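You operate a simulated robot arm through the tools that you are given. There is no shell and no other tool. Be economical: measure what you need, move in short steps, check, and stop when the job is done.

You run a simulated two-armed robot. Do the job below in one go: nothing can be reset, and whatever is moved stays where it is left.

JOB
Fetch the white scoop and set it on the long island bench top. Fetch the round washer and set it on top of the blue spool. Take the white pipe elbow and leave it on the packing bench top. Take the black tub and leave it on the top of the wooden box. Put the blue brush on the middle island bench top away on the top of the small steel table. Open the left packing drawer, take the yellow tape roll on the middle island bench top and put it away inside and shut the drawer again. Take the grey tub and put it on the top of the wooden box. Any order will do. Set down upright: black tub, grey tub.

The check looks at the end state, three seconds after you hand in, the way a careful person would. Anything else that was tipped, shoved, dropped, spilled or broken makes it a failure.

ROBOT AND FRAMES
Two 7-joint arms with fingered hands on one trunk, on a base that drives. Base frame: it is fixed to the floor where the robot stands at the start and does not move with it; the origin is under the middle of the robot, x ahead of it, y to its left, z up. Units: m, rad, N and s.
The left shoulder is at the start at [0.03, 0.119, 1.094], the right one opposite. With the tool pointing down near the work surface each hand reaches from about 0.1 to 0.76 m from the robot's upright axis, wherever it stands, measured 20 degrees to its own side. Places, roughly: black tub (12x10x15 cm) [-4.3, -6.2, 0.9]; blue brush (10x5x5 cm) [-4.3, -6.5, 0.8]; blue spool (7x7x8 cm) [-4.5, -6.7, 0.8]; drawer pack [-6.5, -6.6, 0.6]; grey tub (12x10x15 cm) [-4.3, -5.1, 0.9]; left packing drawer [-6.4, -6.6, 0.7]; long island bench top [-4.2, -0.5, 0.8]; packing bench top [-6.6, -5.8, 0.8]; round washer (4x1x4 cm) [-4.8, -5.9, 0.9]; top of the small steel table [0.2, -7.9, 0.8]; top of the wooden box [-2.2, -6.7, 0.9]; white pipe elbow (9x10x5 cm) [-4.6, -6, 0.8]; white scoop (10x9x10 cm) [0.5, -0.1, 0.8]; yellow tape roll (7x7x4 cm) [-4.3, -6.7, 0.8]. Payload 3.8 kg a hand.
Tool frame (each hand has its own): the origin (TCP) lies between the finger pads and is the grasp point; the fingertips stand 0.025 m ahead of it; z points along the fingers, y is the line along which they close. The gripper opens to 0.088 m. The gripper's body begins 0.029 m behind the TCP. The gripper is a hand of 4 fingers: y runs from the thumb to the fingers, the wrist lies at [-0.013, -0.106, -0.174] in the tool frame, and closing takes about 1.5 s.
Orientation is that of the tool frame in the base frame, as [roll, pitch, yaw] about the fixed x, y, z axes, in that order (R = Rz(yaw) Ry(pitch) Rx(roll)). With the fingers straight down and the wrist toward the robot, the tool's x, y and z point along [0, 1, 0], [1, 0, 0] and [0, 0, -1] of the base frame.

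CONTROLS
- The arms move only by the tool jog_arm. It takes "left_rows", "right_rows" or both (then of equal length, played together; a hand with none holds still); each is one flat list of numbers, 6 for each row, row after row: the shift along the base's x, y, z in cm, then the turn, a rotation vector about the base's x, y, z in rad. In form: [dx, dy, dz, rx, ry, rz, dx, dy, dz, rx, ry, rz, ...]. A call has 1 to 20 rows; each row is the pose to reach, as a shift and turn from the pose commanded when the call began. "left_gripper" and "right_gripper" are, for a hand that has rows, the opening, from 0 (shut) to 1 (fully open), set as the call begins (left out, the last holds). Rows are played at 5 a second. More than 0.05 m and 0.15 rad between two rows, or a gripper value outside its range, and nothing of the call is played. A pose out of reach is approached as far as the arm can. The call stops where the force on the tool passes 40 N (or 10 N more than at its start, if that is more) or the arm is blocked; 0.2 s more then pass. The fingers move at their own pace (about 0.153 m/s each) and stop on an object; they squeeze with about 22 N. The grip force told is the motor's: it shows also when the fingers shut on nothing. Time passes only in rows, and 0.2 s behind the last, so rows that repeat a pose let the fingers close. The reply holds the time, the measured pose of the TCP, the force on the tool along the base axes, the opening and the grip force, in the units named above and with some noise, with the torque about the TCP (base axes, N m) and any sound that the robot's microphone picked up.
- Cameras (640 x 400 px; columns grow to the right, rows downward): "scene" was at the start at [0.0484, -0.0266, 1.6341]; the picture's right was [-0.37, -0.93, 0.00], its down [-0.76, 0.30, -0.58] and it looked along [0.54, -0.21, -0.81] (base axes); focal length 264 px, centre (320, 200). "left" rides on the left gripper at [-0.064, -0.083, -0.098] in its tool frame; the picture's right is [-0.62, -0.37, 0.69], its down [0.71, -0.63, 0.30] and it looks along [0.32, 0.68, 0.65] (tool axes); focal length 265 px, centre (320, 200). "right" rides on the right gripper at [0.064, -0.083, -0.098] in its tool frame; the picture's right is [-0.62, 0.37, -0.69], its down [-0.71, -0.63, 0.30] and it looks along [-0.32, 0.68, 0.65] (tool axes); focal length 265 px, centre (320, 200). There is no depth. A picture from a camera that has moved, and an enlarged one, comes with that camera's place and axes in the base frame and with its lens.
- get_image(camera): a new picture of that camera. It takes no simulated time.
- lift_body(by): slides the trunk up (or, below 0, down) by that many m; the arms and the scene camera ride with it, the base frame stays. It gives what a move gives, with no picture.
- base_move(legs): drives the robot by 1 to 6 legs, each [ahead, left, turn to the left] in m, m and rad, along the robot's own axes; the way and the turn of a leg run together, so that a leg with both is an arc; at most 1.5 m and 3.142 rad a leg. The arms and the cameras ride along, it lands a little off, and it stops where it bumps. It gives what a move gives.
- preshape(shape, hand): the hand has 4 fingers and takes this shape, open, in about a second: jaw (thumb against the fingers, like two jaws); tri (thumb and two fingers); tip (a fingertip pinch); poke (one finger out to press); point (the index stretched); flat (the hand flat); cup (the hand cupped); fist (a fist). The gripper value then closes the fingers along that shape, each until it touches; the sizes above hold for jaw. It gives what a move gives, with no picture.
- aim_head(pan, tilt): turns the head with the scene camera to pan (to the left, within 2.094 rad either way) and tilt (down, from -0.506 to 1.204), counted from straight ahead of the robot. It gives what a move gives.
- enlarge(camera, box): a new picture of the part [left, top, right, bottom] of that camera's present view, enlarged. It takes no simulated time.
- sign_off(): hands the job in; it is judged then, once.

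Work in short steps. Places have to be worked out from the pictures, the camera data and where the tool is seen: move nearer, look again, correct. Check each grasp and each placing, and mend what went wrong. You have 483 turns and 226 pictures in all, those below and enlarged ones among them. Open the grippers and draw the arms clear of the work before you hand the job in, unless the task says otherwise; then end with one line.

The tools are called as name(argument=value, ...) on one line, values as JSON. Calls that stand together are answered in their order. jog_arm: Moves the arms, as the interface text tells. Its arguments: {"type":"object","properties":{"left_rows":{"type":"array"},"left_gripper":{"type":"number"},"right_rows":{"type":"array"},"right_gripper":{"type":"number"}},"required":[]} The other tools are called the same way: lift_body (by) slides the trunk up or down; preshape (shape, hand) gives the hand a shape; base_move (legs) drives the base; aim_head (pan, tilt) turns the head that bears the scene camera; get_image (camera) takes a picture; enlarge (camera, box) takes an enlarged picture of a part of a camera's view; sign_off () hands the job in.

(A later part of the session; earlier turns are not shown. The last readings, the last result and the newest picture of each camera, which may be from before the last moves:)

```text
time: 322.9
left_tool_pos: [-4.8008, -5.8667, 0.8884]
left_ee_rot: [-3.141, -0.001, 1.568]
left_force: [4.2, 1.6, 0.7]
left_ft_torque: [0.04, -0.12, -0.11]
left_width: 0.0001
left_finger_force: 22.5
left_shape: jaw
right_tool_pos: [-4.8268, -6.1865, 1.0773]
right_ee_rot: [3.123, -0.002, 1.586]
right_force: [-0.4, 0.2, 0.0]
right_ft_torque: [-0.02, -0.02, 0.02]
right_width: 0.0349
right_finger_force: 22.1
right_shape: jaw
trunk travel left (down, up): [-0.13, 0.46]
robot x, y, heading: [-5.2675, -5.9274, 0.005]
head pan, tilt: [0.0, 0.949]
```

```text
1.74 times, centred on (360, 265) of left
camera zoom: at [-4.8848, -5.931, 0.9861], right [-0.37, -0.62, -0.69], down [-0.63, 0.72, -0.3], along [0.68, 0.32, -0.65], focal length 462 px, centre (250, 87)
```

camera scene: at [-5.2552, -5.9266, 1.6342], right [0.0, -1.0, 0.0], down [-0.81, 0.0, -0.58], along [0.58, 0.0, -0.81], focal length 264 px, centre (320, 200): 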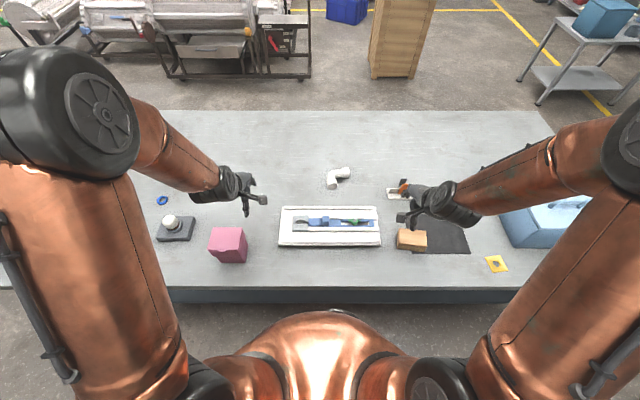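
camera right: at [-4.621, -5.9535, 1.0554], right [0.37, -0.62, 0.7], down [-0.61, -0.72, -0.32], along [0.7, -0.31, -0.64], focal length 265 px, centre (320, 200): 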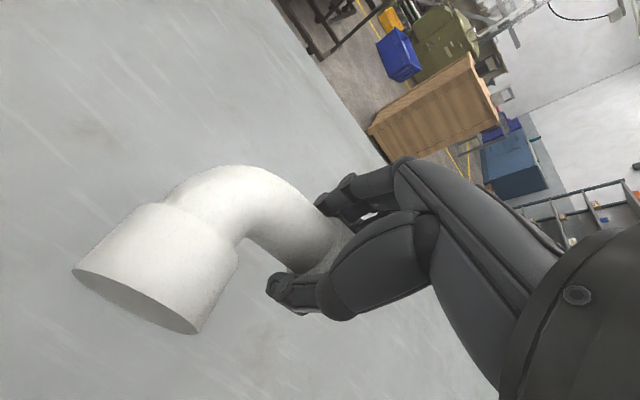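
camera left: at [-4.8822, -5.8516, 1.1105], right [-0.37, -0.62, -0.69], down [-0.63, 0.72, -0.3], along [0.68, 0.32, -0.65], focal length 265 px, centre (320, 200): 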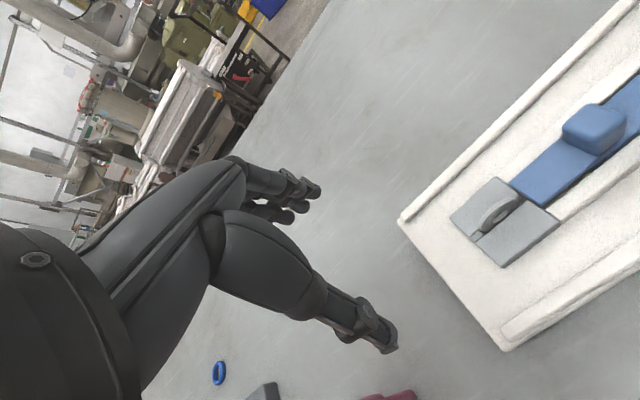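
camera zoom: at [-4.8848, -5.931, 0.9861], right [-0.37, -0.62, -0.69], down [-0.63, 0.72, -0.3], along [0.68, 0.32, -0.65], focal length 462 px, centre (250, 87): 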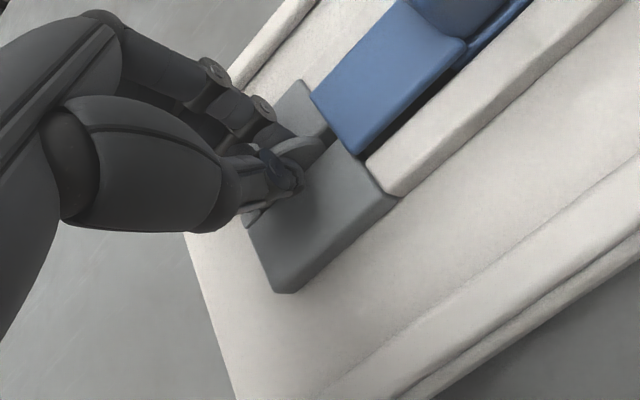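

The fingers meet the washer. I'll lift slowly and check whether it comes along.

jog_arm(left_rows=[0, 0, 1, 0, 0, 0, 0, 0, 2, 0, 0, 0, 0, 0, 3.5, 0, 0, 0, 0, 0, 6, 0, 0, 0, 0, 0, 9, 0, 0, 0])

enlarge(camera="left", box=[240, 130, 520, 380])

```text
time: 324.1
left_tool_pos: [-4.8019, -5.867, 0.98]
left_ee_rot: [-3.141, 0.002, 1.567]
left_force: [0.4, -0.1, 0.4]
left_ft_torque: [-0.01, -0.04, 0.02]
left_width: 0.0003
left_finger_force: 21.7
left_shape: jaw
right_tool_pos: [-4.8256, -6.1873, 1.0782]
right_ee_rot: [3.121, -0.003, 1.587]
right_force: [0.2, -0.1, -0.4]
right_ft_torque: [-0.02, 0.02, 0.02]
right_width: 0.0352
right_finger_force: 22.2
right_shape: jaw
trunk travel left (down, up): [-0.13, 0.46]
robot x, y, heading: [-5.2718, -5.9257, -0.002]
head pan, tilt: [0.0, 0.949]
```

```text
1.60 times, centred on (380, 255) of left
camera zoom: at [-4.8855, -5.9318, 1.078], right [-0.37, -0.62, -0.69], down [-0.63, 0.72, -0.3], along [0.68, 0.32, -0.65], focal length 425 px, centre (224, 112)
```

zoom: 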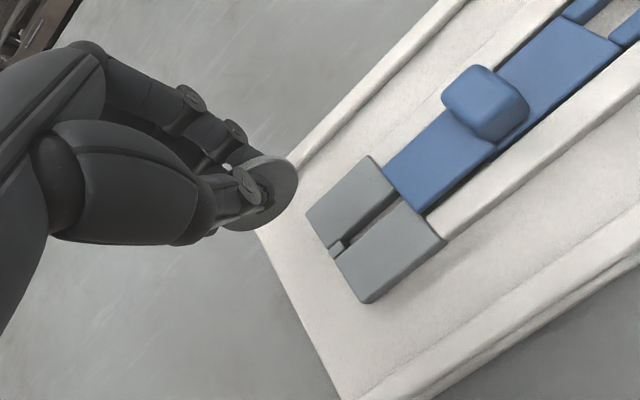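

The washer is held by the left hand and the slot is empty. Next the elbow goes to the packing bench: I'll raise the left hand, raise the trunk, back off and turn around.

jog_arm(left_rows=[-3, 2, 2, 0, 0, 0, -5, 4, 2, 0, 0, 0, -5, 7, 2, 0, 0, 0, -5, 10, 2, 0, 0, 0])

lift_body(by=0.12)

base_move(legs=[[-0.34, 0, 0], [0, 0, -1.57], [0, 0, -1.57]])

aim_head(pan=0, tilt=0.75)

get_image(camera="scene")

```text
time: 325.1
left_tool_pos: [-4.8512, -5.7671, 0.9994]
left_ee_rot: [3.14, -0.001, 1.567]
left_force: [-0.5, 1.0, 0.7]
left_ft_torque: [0.03, -0.01, 0.01]
left_width: 0.0003
left_finger_force: 22.3
left_shape: jaw
right_tool_pos: [-4.8259, -6.1864, 1.0787]
right_ee_rot: [3.125, -0.004, 1.586]
right_force: [0.1, 0.3, -0.7]
right_ft_torque: [-0.02, 0.01, 0.02]
right_width: 0.0348
right_finger_force: 22.3
right_shape: jaw
trunk travel left (down, up): [-0.13, 0.46]
robot x, y, heading: [-5.2728, -5.9276, 0.003]
head pan, tilt: [0.0, 0.949]
```

```text
time: 326.6
left_tool_pos: [-4.8508, -5.7674, 1.1178]
left_ee_rot: [3.141, 0.001, 1.569]
left_force: [-0.2, -0.9, -0.3]
left_ft_torque: [-0.02, 0.01, -0.02]
left_width: 0.0
left_finger_force: 23.0
left_shape: jaw
right_tool_pos: [-4.8268, -6.1857, 1.1975]
right_ee_rot: [3.125, -0.002, 1.586]
right_force: [0.4, -0.1, -1.2]
right_ft_torque: [-0.02, -0.01, -0.01]
right_width: 0.0351
right_finger_force: 21.8
right_shape: jaw
trunk travel left (down, up): [-0.25, 0.34]
robot x, y, heading: [-5.2704, -5.9297, -0.003]
head pan, tilt: [0.0, 0.949]
```

```text
time: 336.5
left_tool_pos: [-6.0307, -6.0803, 1.119]
left_ee_rot: [-3.141, 0.001, -1.589]
left_force: [0.1, -0.1, -0.6]
left_ft_torque: [0.01, -0.01, 0.04]
left_width: 0.0
left_finger_force: 22.0
left_shape: jaw
right_tool_pos: [-6.0509, -5.6624, 1.1977]
right_ee_rot: [3.123, -0.003, -1.57]
right_force: [0.6, -0.8, -0.6]
right_ft_torque: [0.01, 0.02, 0.03]
right_width: 0.0346
right_finger_force: 22.4
right_shape: jaw
trunk travel left (down, up): [-0.25, 0.34]
robot x, y, heading: [-5.6109, -5.928, 3.13]
head pan, tilt: [0.0, 0.949]
```

```text
time: 337.2
left_tool_pos: [-6.0304, -6.0801, 1.1191]
left_ee_rot: [-3.141, 0.001, -1.589]
left_force: [-0.3, 0.9, -0.2]
left_ft_torque: [0.0, 0.0, 0.0]
left_width: 0.0002
left_finger_force: 21.8
left_shape: jaw
right_tool_pos: [-6.0504, -5.6609, 1.1969]
right_ee_rot: [3.125, -0.004, -1.57]
right_force: [0.0, 0.1, -0.5]
right_ft_torque: [0.02, 0.01, -0.01]
right_width: 0.0347
right_finger_force: 22.1
right_shape: jaw
trunk travel left (down, up): [-0.25, 0.34]
robot x, y, heading: [-5.6073, -5.9265, 3.131]
head pan, tilt: [0.0, 0.75]
```

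```text
104 pictures are left
camera scene: at [-5.6735, -5.9265, 1.6497], right [0.01, 1.0, 0.0], down [0.68, -0.01, -0.73], along [-0.73, 0.01, -0.68], focal length 264 px, centre (320, 200)
```

scene: 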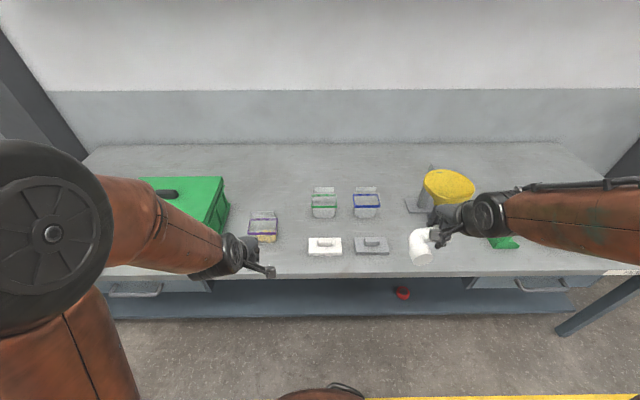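

There's a free patch of bench between the grey lid (y<-5.65) and the green funnel (y>-5.25), around (-6.33,-5.48). I'll zoom to verify it.

aim_head(pan=-0.5, tilt=0.75)

get_image(camera="scene")

get_image(camera="right")

```text
time: 338.1
left_tool_pos: [-6.0301, -6.0816, 1.1185]
left_ee_rot: [-3.141, 0.0, -1.59]
left_force: [0.4, -0.9, -0.2]
left_ft_torque: [-0.02, 0.0, -0.04]
left_width: 0.0
left_finger_force: 22.0
left_shape: jaw
right_tool_pos: [-6.0511, -5.6608, 1.1971]
right_ee_rot: [3.125, -0.002, -1.569]
right_force: [-0.2, 0.1, -0.8]
right_ft_torque: [0.07, 0.02, 0.03]
right_width: 0.0348
right_finger_force: 22.0
right_shape: jaw
trunk travel left (down, up): [-0.25, 0.34]
robot x, y, heading: [-5.6111, -5.9267, 3.129]
head pan, tilt: [-0.499, 0.75]
```

```text
103 pictures are left
camera scene: at [-5.663, -5.887, 1.6497], right [0.49, 0.87, 0.0], down [0.6, -0.33, -0.73], along [-0.64, 0.36, -0.68], focal length 264 px, centre (320, 200)
```

scene: 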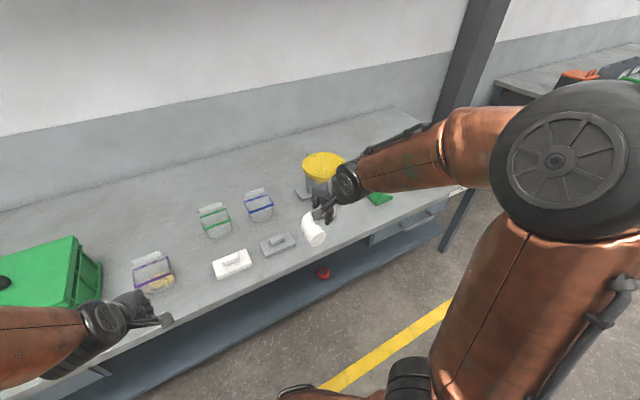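

```text
102 pictures are left
camera right: at [-5.965, -5.7258, 1.295], right [-0.36, 0.62, 0.7], down [0.62, 0.71, -0.32], along [-0.7, 0.32, -0.64], focal length 265 px, centre (320, 200)
```

right: 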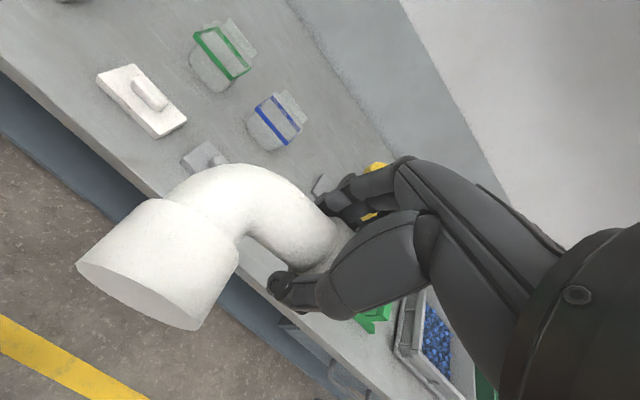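

That spot is too close to the yellow funnel. The patch at the left end of the packing bench, between the yellow ruler and the green box at about (-6.37,-6.84), is much roomier. I'll strafe left there.

base_move(legs=[[0.0, 0.97, 0.012], [0.12, 0, 0]])

aim_head(pan=0, tilt=0.75)

get_image(camera="scene")

```text
time: 344.0
left_tool_pos: [-6.1659, -7.0441, 1.1188]
left_ee_rot: [-3.14, 0.0, -1.591]
left_force: [-0.6, 0.2, -0.9]
left_ft_torque: [-0.02, -0.03, 0.02]
left_width: 0.0
left_finger_force: 21.9
left_shape: jaw
right_tool_pos: [-6.185, -6.6253, 1.1989]
right_ee_rot: [3.124, -0.001, -1.572]
right_force: [0.0, 0.0, -1.5]
right_ft_torque: [0.04, -0.04, -0.02]
right_width: 0.0347
right_finger_force: 22.1
right_shape: jaw
trunk travel left (down, up): [-0.25, 0.34]
robot x, y, heading: [-5.7445, -6.8928, 3.121]
head pan, tilt: [-0.499, 0.75]
```

```text
time: 345.0
left_tool_pos: [-6.1661, -7.0448, 1.119]
left_ee_rot: [3.14, 0.001, -1.592]
left_force: [0.5, -0.2, 0.2]
left_ft_torque: [-0.01, 0.01, 0.03]
left_width: 0.0
left_finger_force: 22.0
left_shape: jaw
right_tool_pos: [-6.184, -6.6257, 1.1971]
right_ee_rot: [3.124, -0.003, -1.571]
right_force: [-0.1, 0.0, -1.5]
right_ft_torque: [0.0, -0.02, -0.03]
right_width: 0.0347
right_finger_force: 22.4
right_shape: jaw
trunk travel left (down, up): [-0.25, 0.34]
robot x, y, heading: [-5.7507, -6.8948, 3.13]
head pan, tilt: [0.0, 0.75]
```

```text
101 pictures are left
camera scene: at [-5.8079, -6.8916, 1.6498], right [0.02, 1.0, 0.0], down [0.68, -0.01, -0.73], along [-0.73, 0.01, -0.68], focal length 264 px, centre (320, 200)
```

scene: 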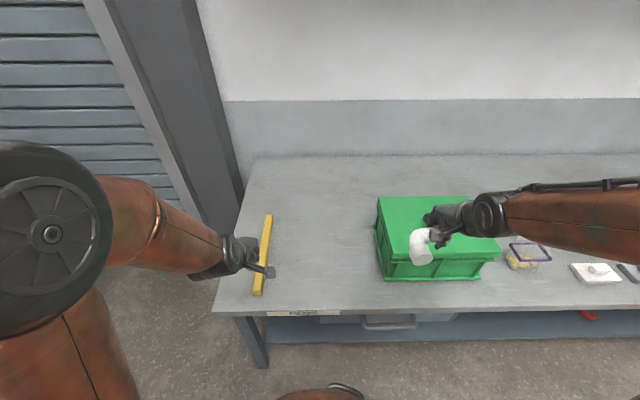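

Free spot centre is about (-6.37,-6.87). I'll shift the left hand aside and carry the elbow over.

jog_arm(right_rows=[-3, -4, 0, 0, 0, 0, -6, -8, 0, 0, 0, 0, -9, -12, 0, 0, 0, 0, -12, -16, 0, 0, 0, 0, -15, -20, 0, 0, 0, 0, -18.6, -23, 0, 0, 0, 0, -18.6, -24.4, -3, 0, 0, 0, -18.6, -24.4, -7, 0, 0, 0, -18.6, -24.4, -11, 0, 0, 0, -18.6, -24.4, -15, 0, 0, 0, -18.6, -24.4, -19, 0, 0, 0, -18.6, -24.4, -23, 0, 0, 0, -18.6, -24.4, -27, 0, 0, 0, -18.6, -24.4, -31, 0, 0, 0], left_rows=[3, -3, 0, 0, 0, 0, 5, -6, 0, 0, 0, 0, 7, -8, 0, 0, 0, 0, 8, -8, 0, 0, 0, 0, 8, -8, 0, 0, 0, 0, 8, -8, 0, 0, 0, 0, 8, -8, 0, 0, 0, 0, 8, -8, 0, 0, 0, 0, 8, -8, 0, 0, 0, 0, 8, -8, 0, 0, 0, 0, 8, -8, 0, 0, 0, 0, 8, -8, 0, 0, 0, 0, 8, -8, 0, 0, 0, 0, 8, -8, 0, 0, 0, 0])

get_image(camera="scene")

get_image(camera="right")

```text
time: 348.0
left_tool_pos: [-6.1102, -7.1327, 1.1249]
left_ee_rot: [-3.139, -0.001, -1.592]
left_force: [-0.5, 0.5, 0.3]
left_ft_torque: [-0.02, 0.0, 0.0]
left_width: 0.0
left_finger_force: 22.3
left_shape: jaw
left hand out of reach, approached as far as the arm can: row 3, 4, 5, 6, 7, 8, 9, 10, 11, 12, 13, 14
right_tool_pos: [-6.3686, -6.8719, 0.8868]
right_ee_rot: [3.122, -0.004, -1.574]
right_force: [0.4, 0.4, -0.7]
right_ft_torque: [-0.01, 0.0, -0.01]
right_width: 0.0342
right_finger_force: 22.0
right_shape: jaw
trunk travel left (down, up): [-0.25, 0.34]
robot x, y, heading: [-5.7466, -6.8921, 3.12]
head pan, tilt: [0.0, 0.75]
```

```text
100 pictures are left
camera scene: at [-5.8088, -6.892, 1.6497], right [0.02, 1.0, 0.0], down [0.68, -0.01, -0.73], along [-0.73, 0.01, -0.68], focal length 264 px, centre (320, 200)
```

scene: 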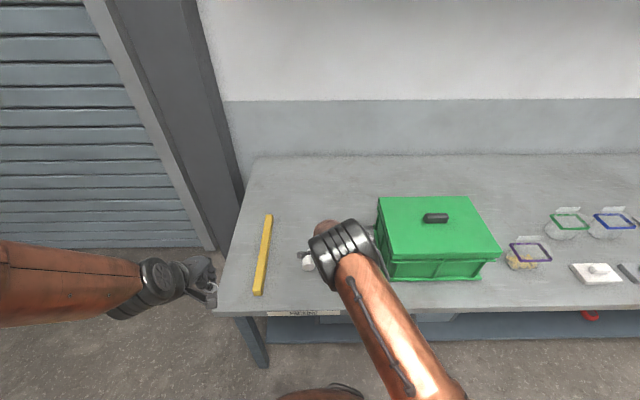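

```text
99 pictures are left
camera right: at [-6.2841, -6.9355, 0.9834], right [-0.35, 0.62, 0.7], down [0.63, 0.71, -0.32], along [-0.69, 0.32, -0.64], focal length 265 px, centre (320, 200)
```

right: 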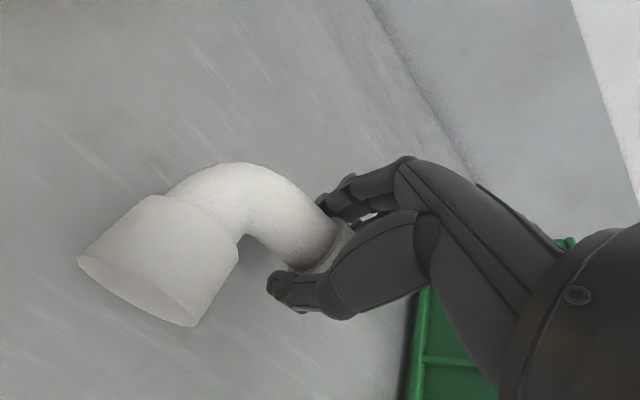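

Clear around the elbow. I'll creep down to contact (expected TCP about 0.83).

jog_arm(right_rows=[0, 0, -1.5, 0, 0, 0, 0, 0, -3, 0, 0, 0, 0, 0, -4.5, 0, 0, 0])

jog_arm(right_rows=[0, 0, -0.4, 0, 0, 0, 0, 0, -0.8, 0, 0, 0])

jog_arm(right_rows=[0, 0, -0.3, 0, 0, 0, 0, 0, -0.6, 0, 0, 0])

```text
time: 348.8
left_tool_pos: [-6.111, -7.132, 1.1246]
left_ee_rot: [3.141, 0.002, -1.593]
left_force: [0.5, 0.2, 0.1]
left_ft_torque: [0.04, 0.0, 0.0]
left_width: 0.0002
left_finger_force: 21.9
left_shape: jaw
right_tool_pos: [-6.3697, -6.8702, 0.842]
right_ee_rot: [3.124, -0.005, -1.575]
right_force: [0.1, 0.5, 0.8]
right_ft_torque: [0.03, 0.01, 0.02]
right_width: 0.0341
right_finger_force: 22.0
right_shape: jaw
trunk travel left (down, up): [-0.25, 0.34]
robot x, y, heading: [-5.7427, -6.8944, 3.124]
head pan, tilt: [0.0, 0.75]
```

```text
time: 349.4
left_tool_pos: [-6.1097, -7.1328, 1.1244]
left_ee_rot: [-3.139, 0.001, -1.594]
left_force: [0.2, 0.6, -0.2]
left_ft_torque: [0.01, -0.02, -0.02]
left_width: 0.0001
left_finger_force: 22.2
left_shape: jaw
right_tool_pos: [-6.3696, -6.8694, 0.8343]
right_ee_rot: [3.124, -0.003, -1.573]
right_force: [0.2, 0.0, 0.4]
right_ft_torque: [0.01, 0.01, 0.0]
right_width: 0.0344
right_finger_force: 22.4
right_shape: jaw
trunk travel left (down, up): [-0.25, 0.34]
robot x, y, heading: [-5.7458, -6.8936, 3.128]
head pan, tilt: [0.0, 0.75]
```

```text
time: 350.0
left_tool_pos: [-6.1096, -7.1334, 1.1243]
left_ee_rot: [-3.14, 0.0, -1.594]
left_force: [0.2, 0.2, 0.1]
left_ft_torque: [-0.07, 0.02, 0.01]
left_width: 0.0
left_finger_force: 22.1
left_shape: jaw
right_tool_pos: [-6.37, -6.8698, 0.8284]
right_ee_rot: [3.125, -0.004, -1.574]
right_force: [-0.2, -0.1, -0.3]
right_ft_torque: [0.01, -0.02, 0.02]
right_width: 0.0341
right_finger_force: 21.7
right_shape: jaw
trunk travel left (down, up): [-0.25, 0.34]
robot x, y, heading: [-5.7439, -6.8928, 3.128]
head pan, tilt: [0.0, 0.75]
```

jog_arm(right_rows=[0, 0, -0.3, 0, 0, 0, 0, 0, -0.6, 0, 0, 0])

jog_arm(right_rows=[0, 0, -0.3, 0, 0, 0, 0, 0, -0.6, 0, 0, 0])

jog_arm(right_rows=[0, 0, -0.3, 0, 0, 0, 0, 0, -0.6, 0, 0, 0])

```text
time: 350.6
left_tool_pos: [-6.1081, -7.1325, 1.1263]
left_ee_rot: [3.141, 0.0, -1.593]
left_force: [0.3, 0.7, 0.2]
left_ft_torque: [0.0, 0.01, -0.01]
left_width: 0.0001
left_finger_force: 22.0
left_shape: jaw
right_tool_pos: [-6.3716, -6.871, 0.8259]
right_ee_rot: [3.116, -0.006, -1.573]
right_force: [3.1, 1.3, 19.7]
right_ft_torque: [0.04, -0.17, 0.04]
right_width: 0.0352
right_finger_force: 21.6
right_shape: jaw
trunk travel left (down, up): [-0.25, 0.34]
robot x, y, heading: [-5.7445, -6.8942, 3.124]
head pan, tilt: [0.0, 0.75]
```

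```text
time: 351.1
left_tool_pos: [-6.1081, -7.1329, 1.1253]
left_ee_rot: [-3.14, 0.001, -1.593]
left_force: [-0.2, 0.0, -0.6]
left_ft_torque: [0.01, 0.0, 0.01]
left_width: 0.0
left_finger_force: 21.9
left_shape: jaw
right_tool_pos: [-6.3749, -6.8708, 0.8276]
right_ee_rot: [3.105, -0.008, -1.573]
right_force: [4.8, 0.3, 17.9]
right_ft_torque: [-0.04, -0.35, 0.04]
right_width: 0.0361
right_finger_force: 22.1
right_shape: jaw
trunk travel left (down, up): [-0.25, 0.34]
robot x, y, heading: [-5.7444, -6.8932, 3.122]
head pan, tilt: [0.0, 0.75]
stopped in row 2 (right hand): the force on the tool passed its limit at 43 N (the readings are from after the stop); the commanded pose is now the measured one
```

```text
time: 351.6
left_tool_pos: [-6.1096, -7.1328, 1.1256]
left_ee_rot: [-3.14, 0.001, -1.593]
left_force: [-1.1, -0.2, -0.5]
left_ft_torque: [0.03, 0.01, -0.02]
left_width: 0.0
left_finger_force: 21.9
left_shape: jaw
right_tool_pos: [-6.3791, -6.8721, 0.8265]
right_ee_rot: [3.093, -0.009, -1.572]
right_force: [4.5, 0.3, 17.7]
right_ft_torque: [-0.04, -0.5, 0.06]
right_width: 0.0357
right_finger_force: 21.7
right_shape: jaw
trunk travel left (down, up): [-0.25, 0.34]
robot x, y, heading: [-5.7465, -6.8949, 3.124]
head pan, tilt: [0.0, 0.75]
stopped in row 2 (right hand): the force on the tool passed its limit at 43 N (the readings are from after the stop); the commanded pose is now the measured one
```

The elbow is seated. I'll open and lift off.

jog_arm(right_rows=[0, 0, 0.3, 0, 0, 0, 0, 0, 0.3, 0, 0, 0, 0, 0, 0.3, 0, 0, 0, 0, 0, 0.3, 0, 0, 0, 0, 0, 0.3, 0, 0, 0], right_gripper=1)

jog_arm(right_rows=[0, 0, 3, 0, 0, 0, 0, 0, 7, 0, 0, 0, 0, 0, 11, 0, 0, 0, 0, 0, 15, 0, 0, 0, 0, 0, 20, 0, 0, 0, 0, 0, 25, 0, 0, 0])

get_image(camera="right")

```text
time: 352.9
left_tool_pos: [-6.109, -7.1333, 1.1247]
left_ee_rot: [-3.139, 0.0, -1.593]
left_force: [-0.3, -1.6, 0.3]
left_ft_torque: [0.0, 0.02, 0.04]
left_width: 0.0
left_finger_force: 21.9
left_shape: jaw
right_tool_pos: [-6.3793, -6.8709, 0.8264]
right_ee_rot: [3.103, -0.009, -1.572]
right_force: [-0.8, -0.3, 0.3]
right_ft_torque: [-0.01, -0.02, 0.01]
right_width: 0.0875
right_finger_force: 0.0
right_shape: jaw
trunk travel left (down, up): [-0.25, 0.34]
robot x, y, heading: [-5.7475, -6.8939, 3.126]
head pan, tilt: [0.0, 0.75]
```

```text
time: 354.2
left_tool_pos: [-6.1091, -7.1333, 1.1242]
left_ee_rot: [-3.141, -0.001, -1.593]
left_force: [-0.2, -0.2, 0.3]
left_ft_torque: [0.01, 0.0, -0.03]
left_width: 0.0
left_finger_force: 22.2
left_shape: jaw
right_tool_pos: [-6.3764, -6.8702, 1.0768]
right_ee_rot: [3.102, -0.008, -1.571]
right_force: [-0.2, 0.6, -0.2]
right_ft_torque: [0.03, 0.01, 0.03]
right_width: 0.0881
right_finger_force: 0.0
right_shape: jaw
trunk travel left (down, up): [-0.25, 0.34]
robot x, y, heading: [-5.7463, -6.8957, 3.123]
head pan, tilt: [0.0, 0.75]
```

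```text
98 pictures are left
camera right: at [-6.2891, -6.9339, 1.1726], right [-0.34, 0.63, 0.7], down [0.62, 0.71, -0.34], along [-0.71, 0.32, -0.63], focal length 265 px, centre (320, 200)
```

right: 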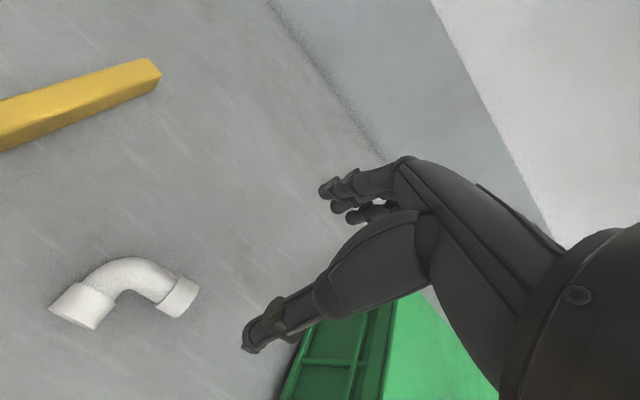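

The elbow rests on the packing bench. I'll tuck the right arm, then drive backwards around the south end to the east side with the washer.

jog_arm(right_rows=[3, 3, 0, 0, 0, 0, 6, 6, 0, 0, 0, 0, 9, 9, 0, 0, 0, 0, 12, 12, 0, 0, 0, 0, 15, 15, 0, 0, 0, 0, 17, 18, 0, 0, 0, 0, 17, 21, 0, 0, 0, 0], left_rows=[0, 1, 0, 0, 0, 0, 0, 2, 0, 0, 0, 0, 0, 3, 0, 0, 0, 0, 0, 4, 0, 0, 0, 0, 0, 5, 0, 0, 0, 0, 0, 6, 0, 0, 0, 0, 0, 6, 0, 0, 0, 0])

enlarge(camera="scene", box=[220, 200, 520, 380])

base_move(legs=[[-0.15, 0.72, 0], [-1.2, 0, 0], [-1.05, 0, 0], [0, -1.03, 0]])

get_image(camera="scene")

```text
time: 355.9
left_tool_pos: [-6.1217, -7.0726, 1.1288]
left_ee_rot: [-3.138, 0.0, -1.594]
left_force: [0.9, -0.6, -1.0]
left_ft_torque: [-0.01, -0.02, -0.04]
left_width: 0.0
left_finger_force: 22.0
left_shape: jaw
left hand out of reach, approached as far as the arm can: row 2, 3, 4, 5, 6, 7
right_tool_pos: [-6.2068, -6.6605, 1.0756]
right_ee_rot: [3.1, -0.011, -1.57]
right_force: [0.5, -0.7, 0.4]
right_ft_torque: [-0.01, -0.01, 0.0]
right_width: 0.0875
right_finger_force: 0.1
right_shape: jaw
trunk travel left (down, up): [-0.25, 0.34]
robot x, y, heading: [-5.744, -6.8919, 3.124]
head pan, tilt: [0.0, 0.75]
```

```text
2.13 times, centred on (370, 290) of scene
camera zoom: at [-5.8083, -6.8907, 1.6497], right [0.02, 1.0, 0.0], down [0.68, -0.01, -0.73], along [-0.73, 0.01, -0.68], focal length 564 px, centre (213, 8)
```

zoom: 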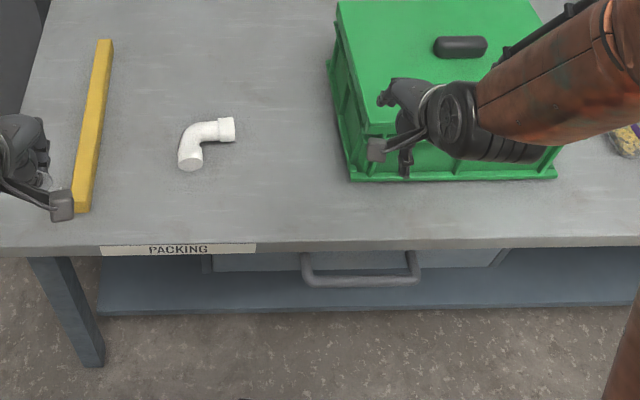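

```text
time: 375.4
left_tool_pos: [-3.7464, -6.7752, 1.1286]
left_ee_rot: [-3.139, -0.001, -1.576]
left_force: [0.3, 0.2, 0.0]
left_ft_torque: [0.04, -0.01, 0.01]
left_width: 0.0002
left_finger_force: 22.1
left_shape: jaw
right_tool_pos: [-3.8392, -6.3662, 1.0744]
right_ee_rot: [3.1, -0.012, -1.555]
right_force: [-0.7, -0.2, 0.7]
right_ft_torque: [0.01, 0.01, 0.0]
right_width: 0.0875
right_finger_force: 0.1
right_shape: jaw
trunk travel left (down, up): [-0.25, 0.34]
robot x, y, heading: [-3.371, -6.5879, -3.143]
head pan, tilt: [0.0, 0.75]
```

```text
96 pictures are left
camera scene: at [-3.4353, -6.5892, 1.6497], right [0.0, 1.0, 0.0], down [0.68, 0.0, -0.73], along [-0.73, 0.0, -0.68], focal length 264 px, centre (320, 200)
```

scene: 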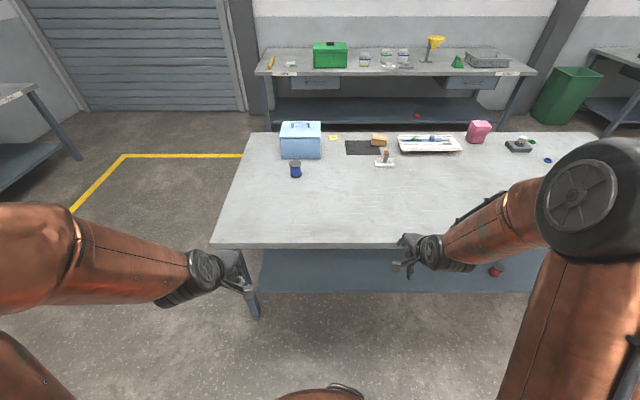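

I'm at the east side. I'll drive forward 0.3 m and check the washer in the left hand.

base_move(legs=[[0.3, 0, 0]])

jog_arm(left_rows=[-4, 2, 0, 0, 0, 0, -8, 4, 0, 0, 0, 0, -12, 6, 0, 0, 0, 0, -16, 8, 0, 0, 0, 0, -20, 10, 0, 0, 0, 0, -23, 11, 0, 0, 0, 0, -23, 11, -4, 0, 0, 0, -23, 11, -8, 0, 0, 0, -23, 11, -12, 0, 0, 0, -23, 11, -16, 0, 0, 0])

get_image(camera="left")

get_image(camera="scene")

```text
time: 377.4
left_tool_pos: [-4.0419, -6.7796, 1.1285]
left_ee_rot: [-3.138, 0.0, -1.573]
left_force: [-0.5, 0.6, -0.7]
left_ft_torque: [0.0, 0.01, 0.0]
left_width: 0.0
left_finger_force: 22.1
left_shape: jaw
right_tool_pos: [-4.1368, -6.3688, 1.075]
right_ee_rot: [3.102, -0.009, -1.552]
right_force: [0.1, 0.7, -0.2]
right_ft_torque: [0.02, -0.01, 0.01]
right_width: 0.0878
right_finger_force: 0.1
right_shape: jaw
trunk travel left (down, up): [-0.25, 0.34]
robot x, y, heading: [-3.6682, -6.5919, -3.143]
head pan, tilt: [0.0, 0.75]
```

```text
time: 379.6
left_tool_pos: [-4.2731, -6.6697, 0.9694]
left_ee_rot: [-3.138, 0.001, -1.573]
left_force: [-0.6, 0.9, -0.6]
left_ft_torque: [-0.02, 0.0, 0.0]
left_width: 0.0001
left_finger_force: 22.0
left_shape: jaw
right_tool_pos: [-4.1356, -6.3684, 1.0751]
right_ee_rot: [3.102, -0.01, -1.552]
right_force: [0.7, 0.4, -0.7]
right_ft_torque: [0.01, -0.02, -0.02]
right_width: 0.0877
right_finger_force: 0.0
right_shape: jaw
trunk travel left (down, up): [-0.25, 0.34]
robot x, y, heading: [-3.6688, -6.59, -3.135]
head pan, tilt: [0.0, 0.75]
```

```text
95 pictures are left
camera left: at [-4.1903, -6.6069, 1.067], right [0.37, 0.62, -0.69], down [0.63, -0.71, -0.3], along [-0.68, -0.32, -0.66], focal length 265 px, centre (320, 200)
```

left: 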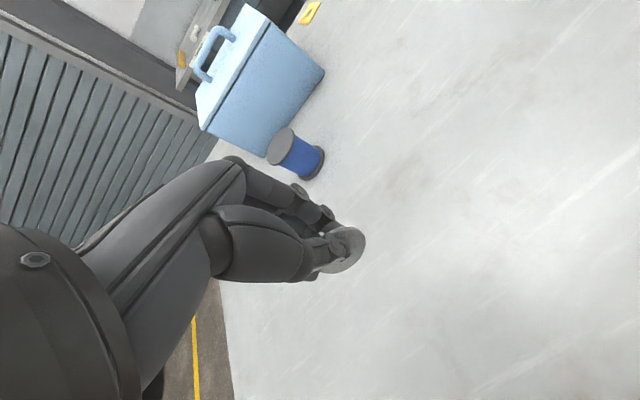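

```text
94 pictures are left
camera scene: at [-3.7328, -6.5905, 1.6497], right [0.0, 1.0, 0.0], down [0.68, 0.0, -0.73], along [-0.73, 0.0, -0.68], focal length 264 px, centre (320, 200)
```

scene: 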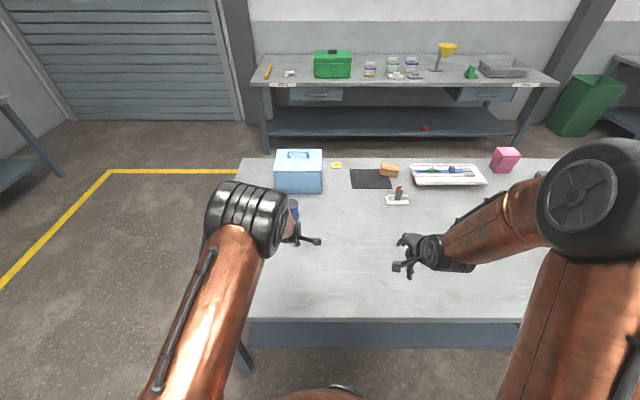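

The washer is still held, protruding about 1 cm beyond the fingertips. I'll first lay it flat on the free bench area and then regrasp it by the rim. To start, I'll tilt the hand 0.4 rad forward and lower to just above the bench.

jog_arm(left_rows=[0, 1, -2, 0, 0.1, 0, 0, 2, -4, 0, 0.2, 0, 0, 3, -6, 0, 0.3, 0, 0, 4, -8, 0, 0.4, 0, 0, 4, -10, 0, 0.4, 0, 0, 4, -12.5, 0, 0.4, 0])

jog_arm(left_rows=[0, 0, -0.3, 0, 0, 0, 0, 0, -0.6, 0, 0, 0])

enlarge(camera="left", box=[200, 130, 480, 330])

```text
time: 381.0
left_tool_pos: [-4.2709, -6.6301, 0.8432]
left_ee_rot: [2.744, -0.001, -1.572]
left_force: [0.3, -0.9, -0.1]
left_ft_torque: [0.02, -0.05, -0.01]
left_width: 0.0001
left_finger_force: 22.3
left_shape: jaw
right_tool_pos: [-4.1348, -6.3684, 1.0768]
right_ee_rot: [3.101, -0.01, -1.55]
right_force: [0.4, -0.8, -0.5]
right_ft_torque: [0.03, 0.0, -0.03]
right_width: 0.0878
right_finger_force: 0.0
right_shape: jaw
trunk travel left (down, up): [-0.25, 0.34]
robot x, y, heading: [-3.6662, -6.5873, -3.14]
head pan, tilt: [0.0, 0.75]
```

```text
time: 381.6
left_tool_pos: [-4.2709, -6.63, 0.8379]
left_ee_rot: [2.742, -0.002, -1.572]
left_force: [0.7, 0.8, 6.2]
left_ft_torque: [-0.01, 0.07, -0.01]
left_width: 0.0
left_finger_force: 21.7
left_shape: jaw
right_tool_pos: [-4.1342, -6.3682, 1.0762]
right_ee_rot: [3.1, -0.012, -1.552]
right_force: [0.0, -0.1, -0.7]
right_ft_torque: [0.0, 0.02, -0.03]
right_width: 0.0876
right_finger_force: 0.0
right_shape: jaw
trunk travel left (down, up): [-0.25, 0.34]
robot x, y, heading: [-3.666, -6.5909, -3.141]
head pan, tilt: [0.0, 0.75]
```

```text
2.00 times, centred on (340, 230) of left
camera zoom: at [-4.1557, -6.5657, 0.8967], right [0.07, 0.62, -0.78], down [0.46, -0.72, -0.53], along [-0.88, -0.32, -0.34], focal length 531 px, centre (280, 140)
```

zoom: 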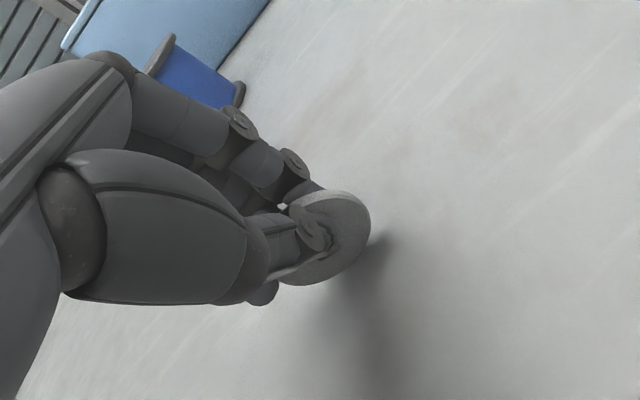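

Contact at TCP 0.838, so the washer protrudes about 2 cm past the tips. I'll ease up 2 mm and open part-way so it leans and falls toward the thumb side.

jog_arm(left_rows=[0, 0, 0.3, 0, 0, 0, 0, 0, 0.3, 0, 0, 0, 0, 0, 0.3, 0, 0, 0, 0, 0, 0.3, 0, 0, 0], left_gripper=0.5)

enlarge(camera="left", box=[200, 130, 480, 330])

```text
time: 382.6
left_tool_pos: [-4.2705, -6.6304, 0.8397]
left_ee_rot: [2.745, 0.001, -1.575]
left_force: [-0.2, 0.2, -1.0]
left_ft_torque: [0.01, -0.04, -0.01]
left_width: 0.0437
left_finger_force: 0.0
left_shape: jaw
right_tool_pos: [-4.1363, -6.3687, 1.0751]
right_ee_rot: [3.101, -0.009, -1.55]
right_force: [-0.4, -0.4, -0.2]
right_ft_torque: [-0.02, 0.0, 0.03]
right_width: 0.0876
right_finger_force: 0.0
right_shape: jaw
trunk travel left (down, up): [-0.25, 0.34]
robot x, y, heading: [-3.6701, -6.592, -3.136]
head pan, tilt: [0.0, 0.75]
```

```text
2.00 times, centred on (340, 230) of left
camera zoom: at [-4.1563, -6.5662, 0.8983], right [0.07, 0.62, -0.78], down [0.46, -0.72, -0.52], along [-0.88, -0.32, -0.34], focal length 531 px, centre (280, 140)
```

zoom: 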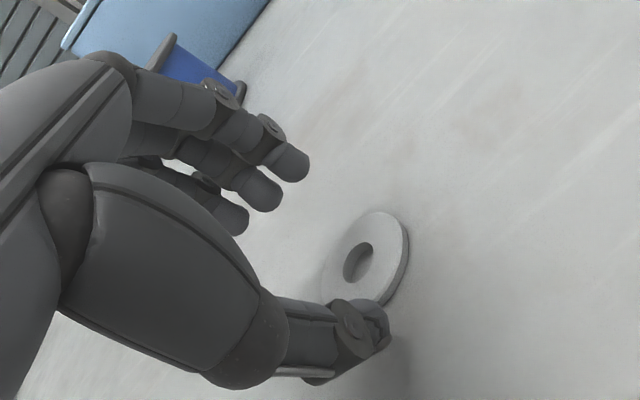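

The washer has gone down toward the thumb. I'll slide the hand back (+x) a little, then up, and look.

jog_arm(left_rows=[1.5, 0, 0.2, 0, 0, 0, 3, 0, 0.5, 0, 0, 0, 5, 0, 2, 0, 0, 0, 6, 0, 5, 0, 0, 0, 6, 0, 9, 0, -0.13, 0, 6, 0, 12, 0, -0.27, 0, 6, 0, 13, 0, -0.4, 0])

get_image(camera="left")

enlarge(camera="scene", box=[260, 190, 420, 290])

```text
time: 384.2
left_tool_pos: [-4.211, -6.6292, 0.9716]
left_ee_rot: [-3.137, -0.002, -1.573]
left_force: [0.1, 0.0, -0.4]
left_ft_torque: [0.02, 0.01, 0.01]
left_width: 0.0437
left_finger_force: 0.1
left_shape: jaw
right_tool_pos: [-4.1355, -6.3681, 1.0759]
right_ee_rot: [3.1, -0.009, -1.553]
right_force: [0.0, -1.1, 0.1]
right_ft_torque: [0.04, 0.0, 0.0]
right_width: 0.0879
right_finger_force: 0.1
right_shape: jaw
trunk travel left (down, up): [-0.25, 0.34]
robot x, y, heading: [-3.6699, -6.5908, -3.138]
head pan, tilt: [0.0, 0.75]
```

```text
91 pictures are left
camera left: at [-4.1285, -6.566, 1.0699], right [0.37, 0.62, -0.69], down [0.63, -0.72, -0.3], along [-0.68, -0.32, -0.66], focal length 265 px, centre (320, 200)
```

left: 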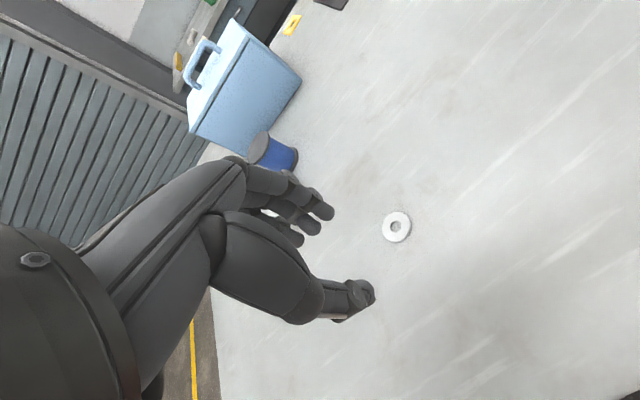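

```text
4.00 times, centred on (340, 240) of scene
camera zoom: at [-3.7319, -6.59, 1.6497], right [0.0, 1.0, 0.0], down [0.68, 0.0, -0.73], along [-0.73, 0.0, -0.68], focal length 1057 px, centre (240, 40)
```

zoom: 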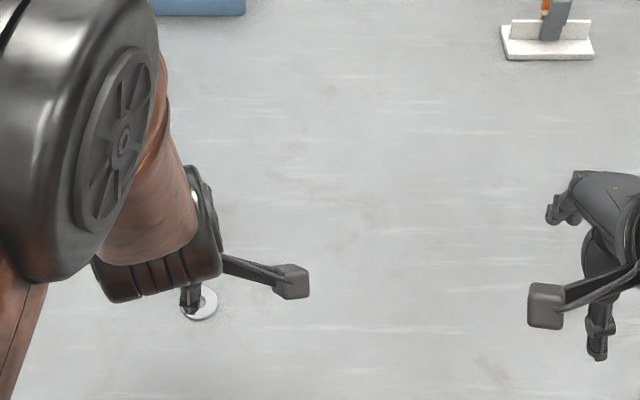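

The washer lies flat at about (-4.284,-6.628). I'll come straight down over it, open 0.85, and regrasp it by the rim.

jog_arm(left_rows=[-3.6, 0, 0, 0, 0, 0, -7.3, 0.1, 0, 0, 0, 0, -7.3, 0.1, -4, 0, 0, 0, -7.3, 0.1, -8, 0, 0, 0], left_gripper=0.85)

get_image(camera="left")

enlarge(camera="scene", box=[260, 190, 420, 290])

```text
time: 385.2
left_tool_pos: [-4.2846, -6.6296, 0.8907]
left_ee_rot: [-3.138, 0.0, -1.571]
left_force: [-0.4, -0.4, -0.3]
left_ft_torque: [0.0, 0.01, 0.02]
left_width: 0.0744
left_finger_force: 0.0
left_shape: jaw
right_tool_pos: [-4.1354, -6.3688, 1.0756]
right_ee_rot: [3.101, -0.011, -1.552]
right_force: [0.8, 0.3, -0.3]
right_ft_torque: [0.01, 0.02, -0.04]
right_width: 0.0878
right_finger_force: 0.1
right_shape: jaw
trunk travel left (down, up): [-0.25, 0.34]
robot x, y, heading: [-3.6675, -6.5911, -3.142]
head pan, tilt: [0.0, 0.75]
```

```text
89 pictures are left
camera left: at [-4.2009, -6.5651, 0.9878], right [0.37, 0.62, -0.69], down [0.63, -0.71, -0.3], along [-0.68, -0.32, -0.66], focal length 265 px, centre (320, 200)
```

left: 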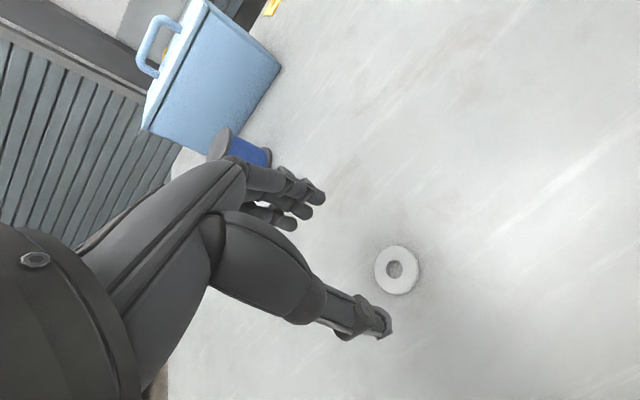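

```text
4.00 times, centred on (340, 240) of scene
camera zoom: at [-3.7326, -6.5905, 1.6497], right [0.0, 1.0, 0.0], down [0.68, 0.0, -0.73], along [-0.73, 0.0, -0.68], focal length 1057 px, centre (240, 40)
```

zoom: 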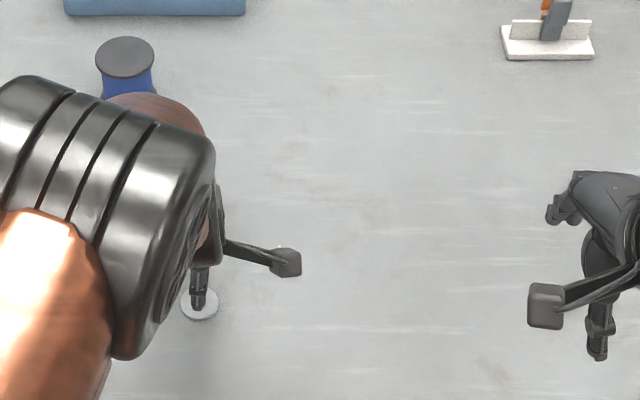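

Aligned. The spool top is at about (-4.538,-6.713). I'll lower to 0.832 and creep to touch the bench lightly.

jog_arm(left_rows=[0, 0, -3, 0, 0, 0, 0, 0, -5.8, 0, 0, 0])

jog_arm(left_rows=[0, 0, -0.3, 0, 0, 0, 0, 0, -0.6, 0, 0, 0])

```text
time: 385.8
left_tool_pos: [-4.2836, -6.6287, 0.8326]
left_ee_rot: [-3.138, 0.0, -1.573]
left_force: [1.0, 0.2, 0.4]
left_ft_torque: [0.02, -0.01, 0.02]
left_width: 0.0749
left_finger_force: 0.0
left_shape: jaw
right_tool_pos: [-4.1361, -6.3687, 1.0753]
right_ee_rot: [3.101, -0.012, -1.551]
right_force: [-0.5, 0.3, -0.6]
right_ft_torque: [0.0, -0.01, 0.02]
right_width: 0.0878
right_finger_force: 0.0
right_shape: jaw
trunk travel left (down, up): [-0.25, 0.34]
robot x, y, heading: [-3.6699, -6.5911, -3.137]
head pan, tilt: [0.0, 0.75]
```

```text
time: 386.4
left_tool_pos: [-4.2836, -6.6288, 0.8268]
left_ee_rot: [-3.14, -0.001, -1.575]
left_force: [0.1, 0.9, -0.4]
left_ft_torque: [-0.02, 0.0, -0.01]
left_width: 0.0746
left_finger_force: 0.0
left_shape: jaw
right_tool_pos: [-4.1365, -6.3678, 1.0757]
right_ee_rot: [3.101, -0.01, -1.551]
right_force: [0.0, -0.8, -0.5]
right_ft_torque: [0.0, -0.01, -0.01]
right_width: 0.0875
right_finger_force: 0.0
right_shape: jaw
trunk travel left (down, up): [-0.25, 0.34]
robot x, y, heading: [-3.665, -6.5919, -3.136]
head pan, tilt: [0.0, 0.75]
```

jog_arm(left_rows=[0, 0, -0.2, 0, 0, 0, 0, 0, -0.4, 0, 0, 0])

jog_arm(left_rows=[0, 0, -0.2, 0, 0, 0])

enlarge(camera="left", box=[220, 130, 460, 330])

```text
time: 387.0
left_tool_pos: [-4.284, -6.6285, 0.825]
left_ee_rot: [3.139, -0.001, -1.573]
left_force: [2.0, 0.0, 11.4]
left_ft_torque: [-0.09, 0.5, 0.0]
left_width: 0.0736
left_finger_force: 0.0
left_shape: jaw
right_tool_pos: [-4.1349, -6.3689, 1.0755]
right_ee_rot: [3.098, -0.01, -1.552]
right_force: [-0.8, -0.3, 0.2]
right_ft_torque: [0.01, 0.0, 0.0]
right_width: 0.0876
right_finger_force: 0.1
right_shape: jaw
trunk travel left (down, up): [-0.25, 0.34]
robot x, y, heading: [-3.667, -6.593, -3.141]
head pan, tilt: [0.0, 0.75]
```

```text
time: 387.4
left_tool_pos: [-4.2852, -6.6285, 0.8242]
left_ee_rot: [3.137, 0.002, -1.573]
left_force: [1.2, -0.9, 25.5]
left_ft_torque: [-0.13, 0.53, 0.04]
left_width: 0.0731
left_finger_force: 0.1
left_shape: jaw
right_tool_pos: [-4.1332, -6.3687, 1.0748]
right_ee_rot: [3.099, -0.011, -1.551]
right_force: [-0.3, 1.0, -0.6]
right_ft_torque: [-0.01, -0.01, -0.02]
right_width: 0.0877
right_finger_force: 0.0
right_shape: jaw
trunk travel left (down, up): [-0.25, 0.34]
robot x, y, heading: [-3.672, -6.5923, -3.136]
head pan, tilt: [0.0, 0.75]
```

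```text
2.00 times, centred on (340, 230) of left
camera zoom: at [-4.2008, -6.5648, 0.9216], right [0.37, 0.62, -0.69], down [0.63, -0.71, -0.31], along [-0.69, -0.32, -0.65], focal length 531 px, centre (280, 140)
```

zoom: 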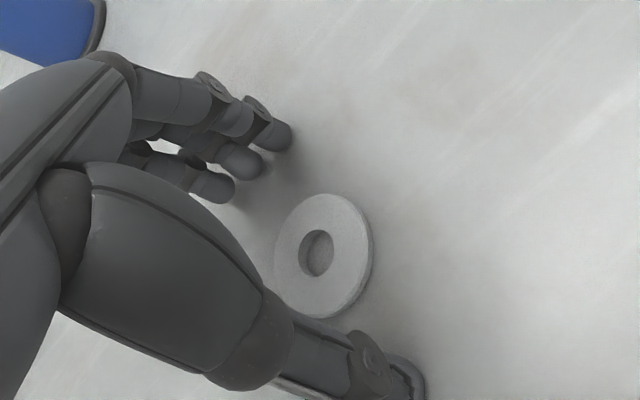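

Fingertips are on the bench. I'll ease up about 2 mm and close on the rim.

jog_arm(left_rows=[0, 0, 0.3, 0, 0, 0])

jog_arm(left_rows=[0, 0, 0, 0, 0, 0, 0, 0, 0, 0, 0, 0, 0, 0, 0, 0, 0, 0, 0, 0, 0, 0, 0, 0, 0, 0, 0, 0, 0, 0, 0, 0, 0, 0, 0, 0], left_gripper=0)

enlarge(camera="left", box=[220, 130, 460, 330])

```text
time: 387.8
left_tool_pos: [-4.2842, -6.6284, 0.8235]
left_ee_rot: [-3.141, 0.001, -1.575]
left_force: [-1.1, 0.0, 17.2]
left_ft_torque: [-0.09, 0.64, 0.01]
left_width: 0.074
left_finger_force: 0.0
left_shape: jaw
right_tool_pos: [-4.1348, -6.3691, 1.0766]
right_ee_rot: [3.1, -0.01, -1.551]
right_force: [-0.3, 0.2, -0.4]
right_ft_torque: [-0.02, 0.02, -0.01]
right_width: 0.0878
right_finger_force: 0.1
right_shape: jaw
trunk travel left (down, up): [-0.25, 0.34]
robot x, y, heading: [-3.6705, -6.5892, -3.14]
head pan, tilt: [0.0, 0.75]
```

```text
time: 389.2
left_tool_pos: [-4.2844, -6.6269, 0.8266]
left_ee_rot: [3.138, 0.002, -1.572]
left_force: [-4.0, 1.3, 26.5]
left_ft_torque: [-0.02, 0.28, 0.0]
left_width: 0.027
left_finger_force: 21.6
left_shape: jaw
right_tool_pos: [-4.1347, -6.3684, 1.0761]
right_ee_rot: [3.1, -0.012, -1.552]
right_force: [-0.8, -0.2, -1.0]
right_ft_torque: [-0.04, -0.03, 0.01]
right_width: 0.0877
right_finger_force: 0.1
right_shape: jaw
trunk travel left (down, up): [-0.25, 0.34]
robot x, y, heading: [-3.6704, -6.5918, -3.14]
head pan, tilt: [0.0, 0.75]
```

```text
2.00 times, centred on (340, 230) of left
camera zoom: at [-4.2007, -6.5646, 0.9241], right [0.37, 0.62, -0.69], down [0.63, -0.71, -0.31], along [-0.69, -0.32, -0.65], focal length 531 px, centre (280, 140)
```

zoom: 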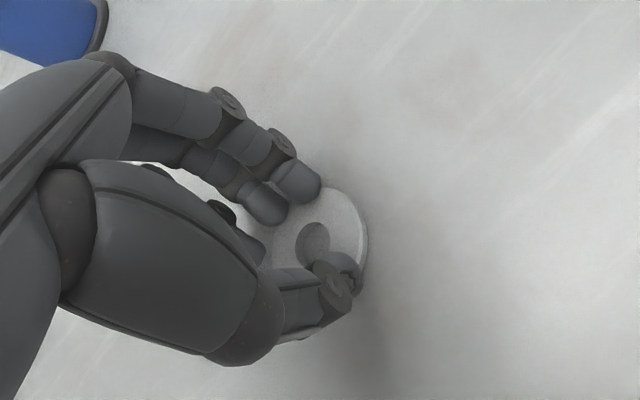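

The hand stopped at 27 mm, apparently on the rim. I'll lift gently to see if it holds.

jog_arm(left_rows=[0, 0, 0.5, 0, 0, 0, 0, 0, 1.5, 0, 0, 0, 0, 0, 3, 0, 0, 0, 0, 0, 5, 0, 0, 0])

enlarge(camera="left", box=[220, 130, 460, 330])

```text
time: 390.2
left_tool_pos: [-4.2863, -6.6285, 0.8729]
left_ee_rot: [-3.135, 0.0, -1.571]
left_force: [0.0, -0.4, 0.2]
left_ft_torque: [0.04, 0.01, -0.04]
left_width: 0.0254
left_finger_force: 22.0
left_shape: jaw
right_tool_pos: [-4.1361, -6.3687, 1.0767]
right_ee_rot: [3.102, -0.01, -1.552]
right_force: [0.3, -0.3, 0.5]
right_ft_torque: [-0.01, -0.01, 0.02]
right_width: 0.0875
right_finger_force: 0.1
right_shape: jaw
trunk travel left (down, up): [-0.25, 0.34]
robot x, y, heading: [-3.6719, -6.5887, -3.134]
head pan, tilt: [0.0, 0.75]
```

```text
2.00 times, centred on (340, 230) of left
camera zoom: at [-4.2021, -6.5648, 0.9716], right [0.37, 0.62, -0.69], down [0.63, -0.72, -0.3], along [-0.68, -0.32, -0.66], focal length 531 px, centre (280, 140)
```

zoom: 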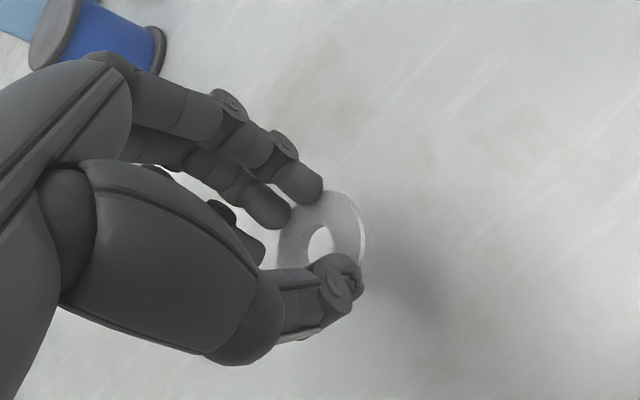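

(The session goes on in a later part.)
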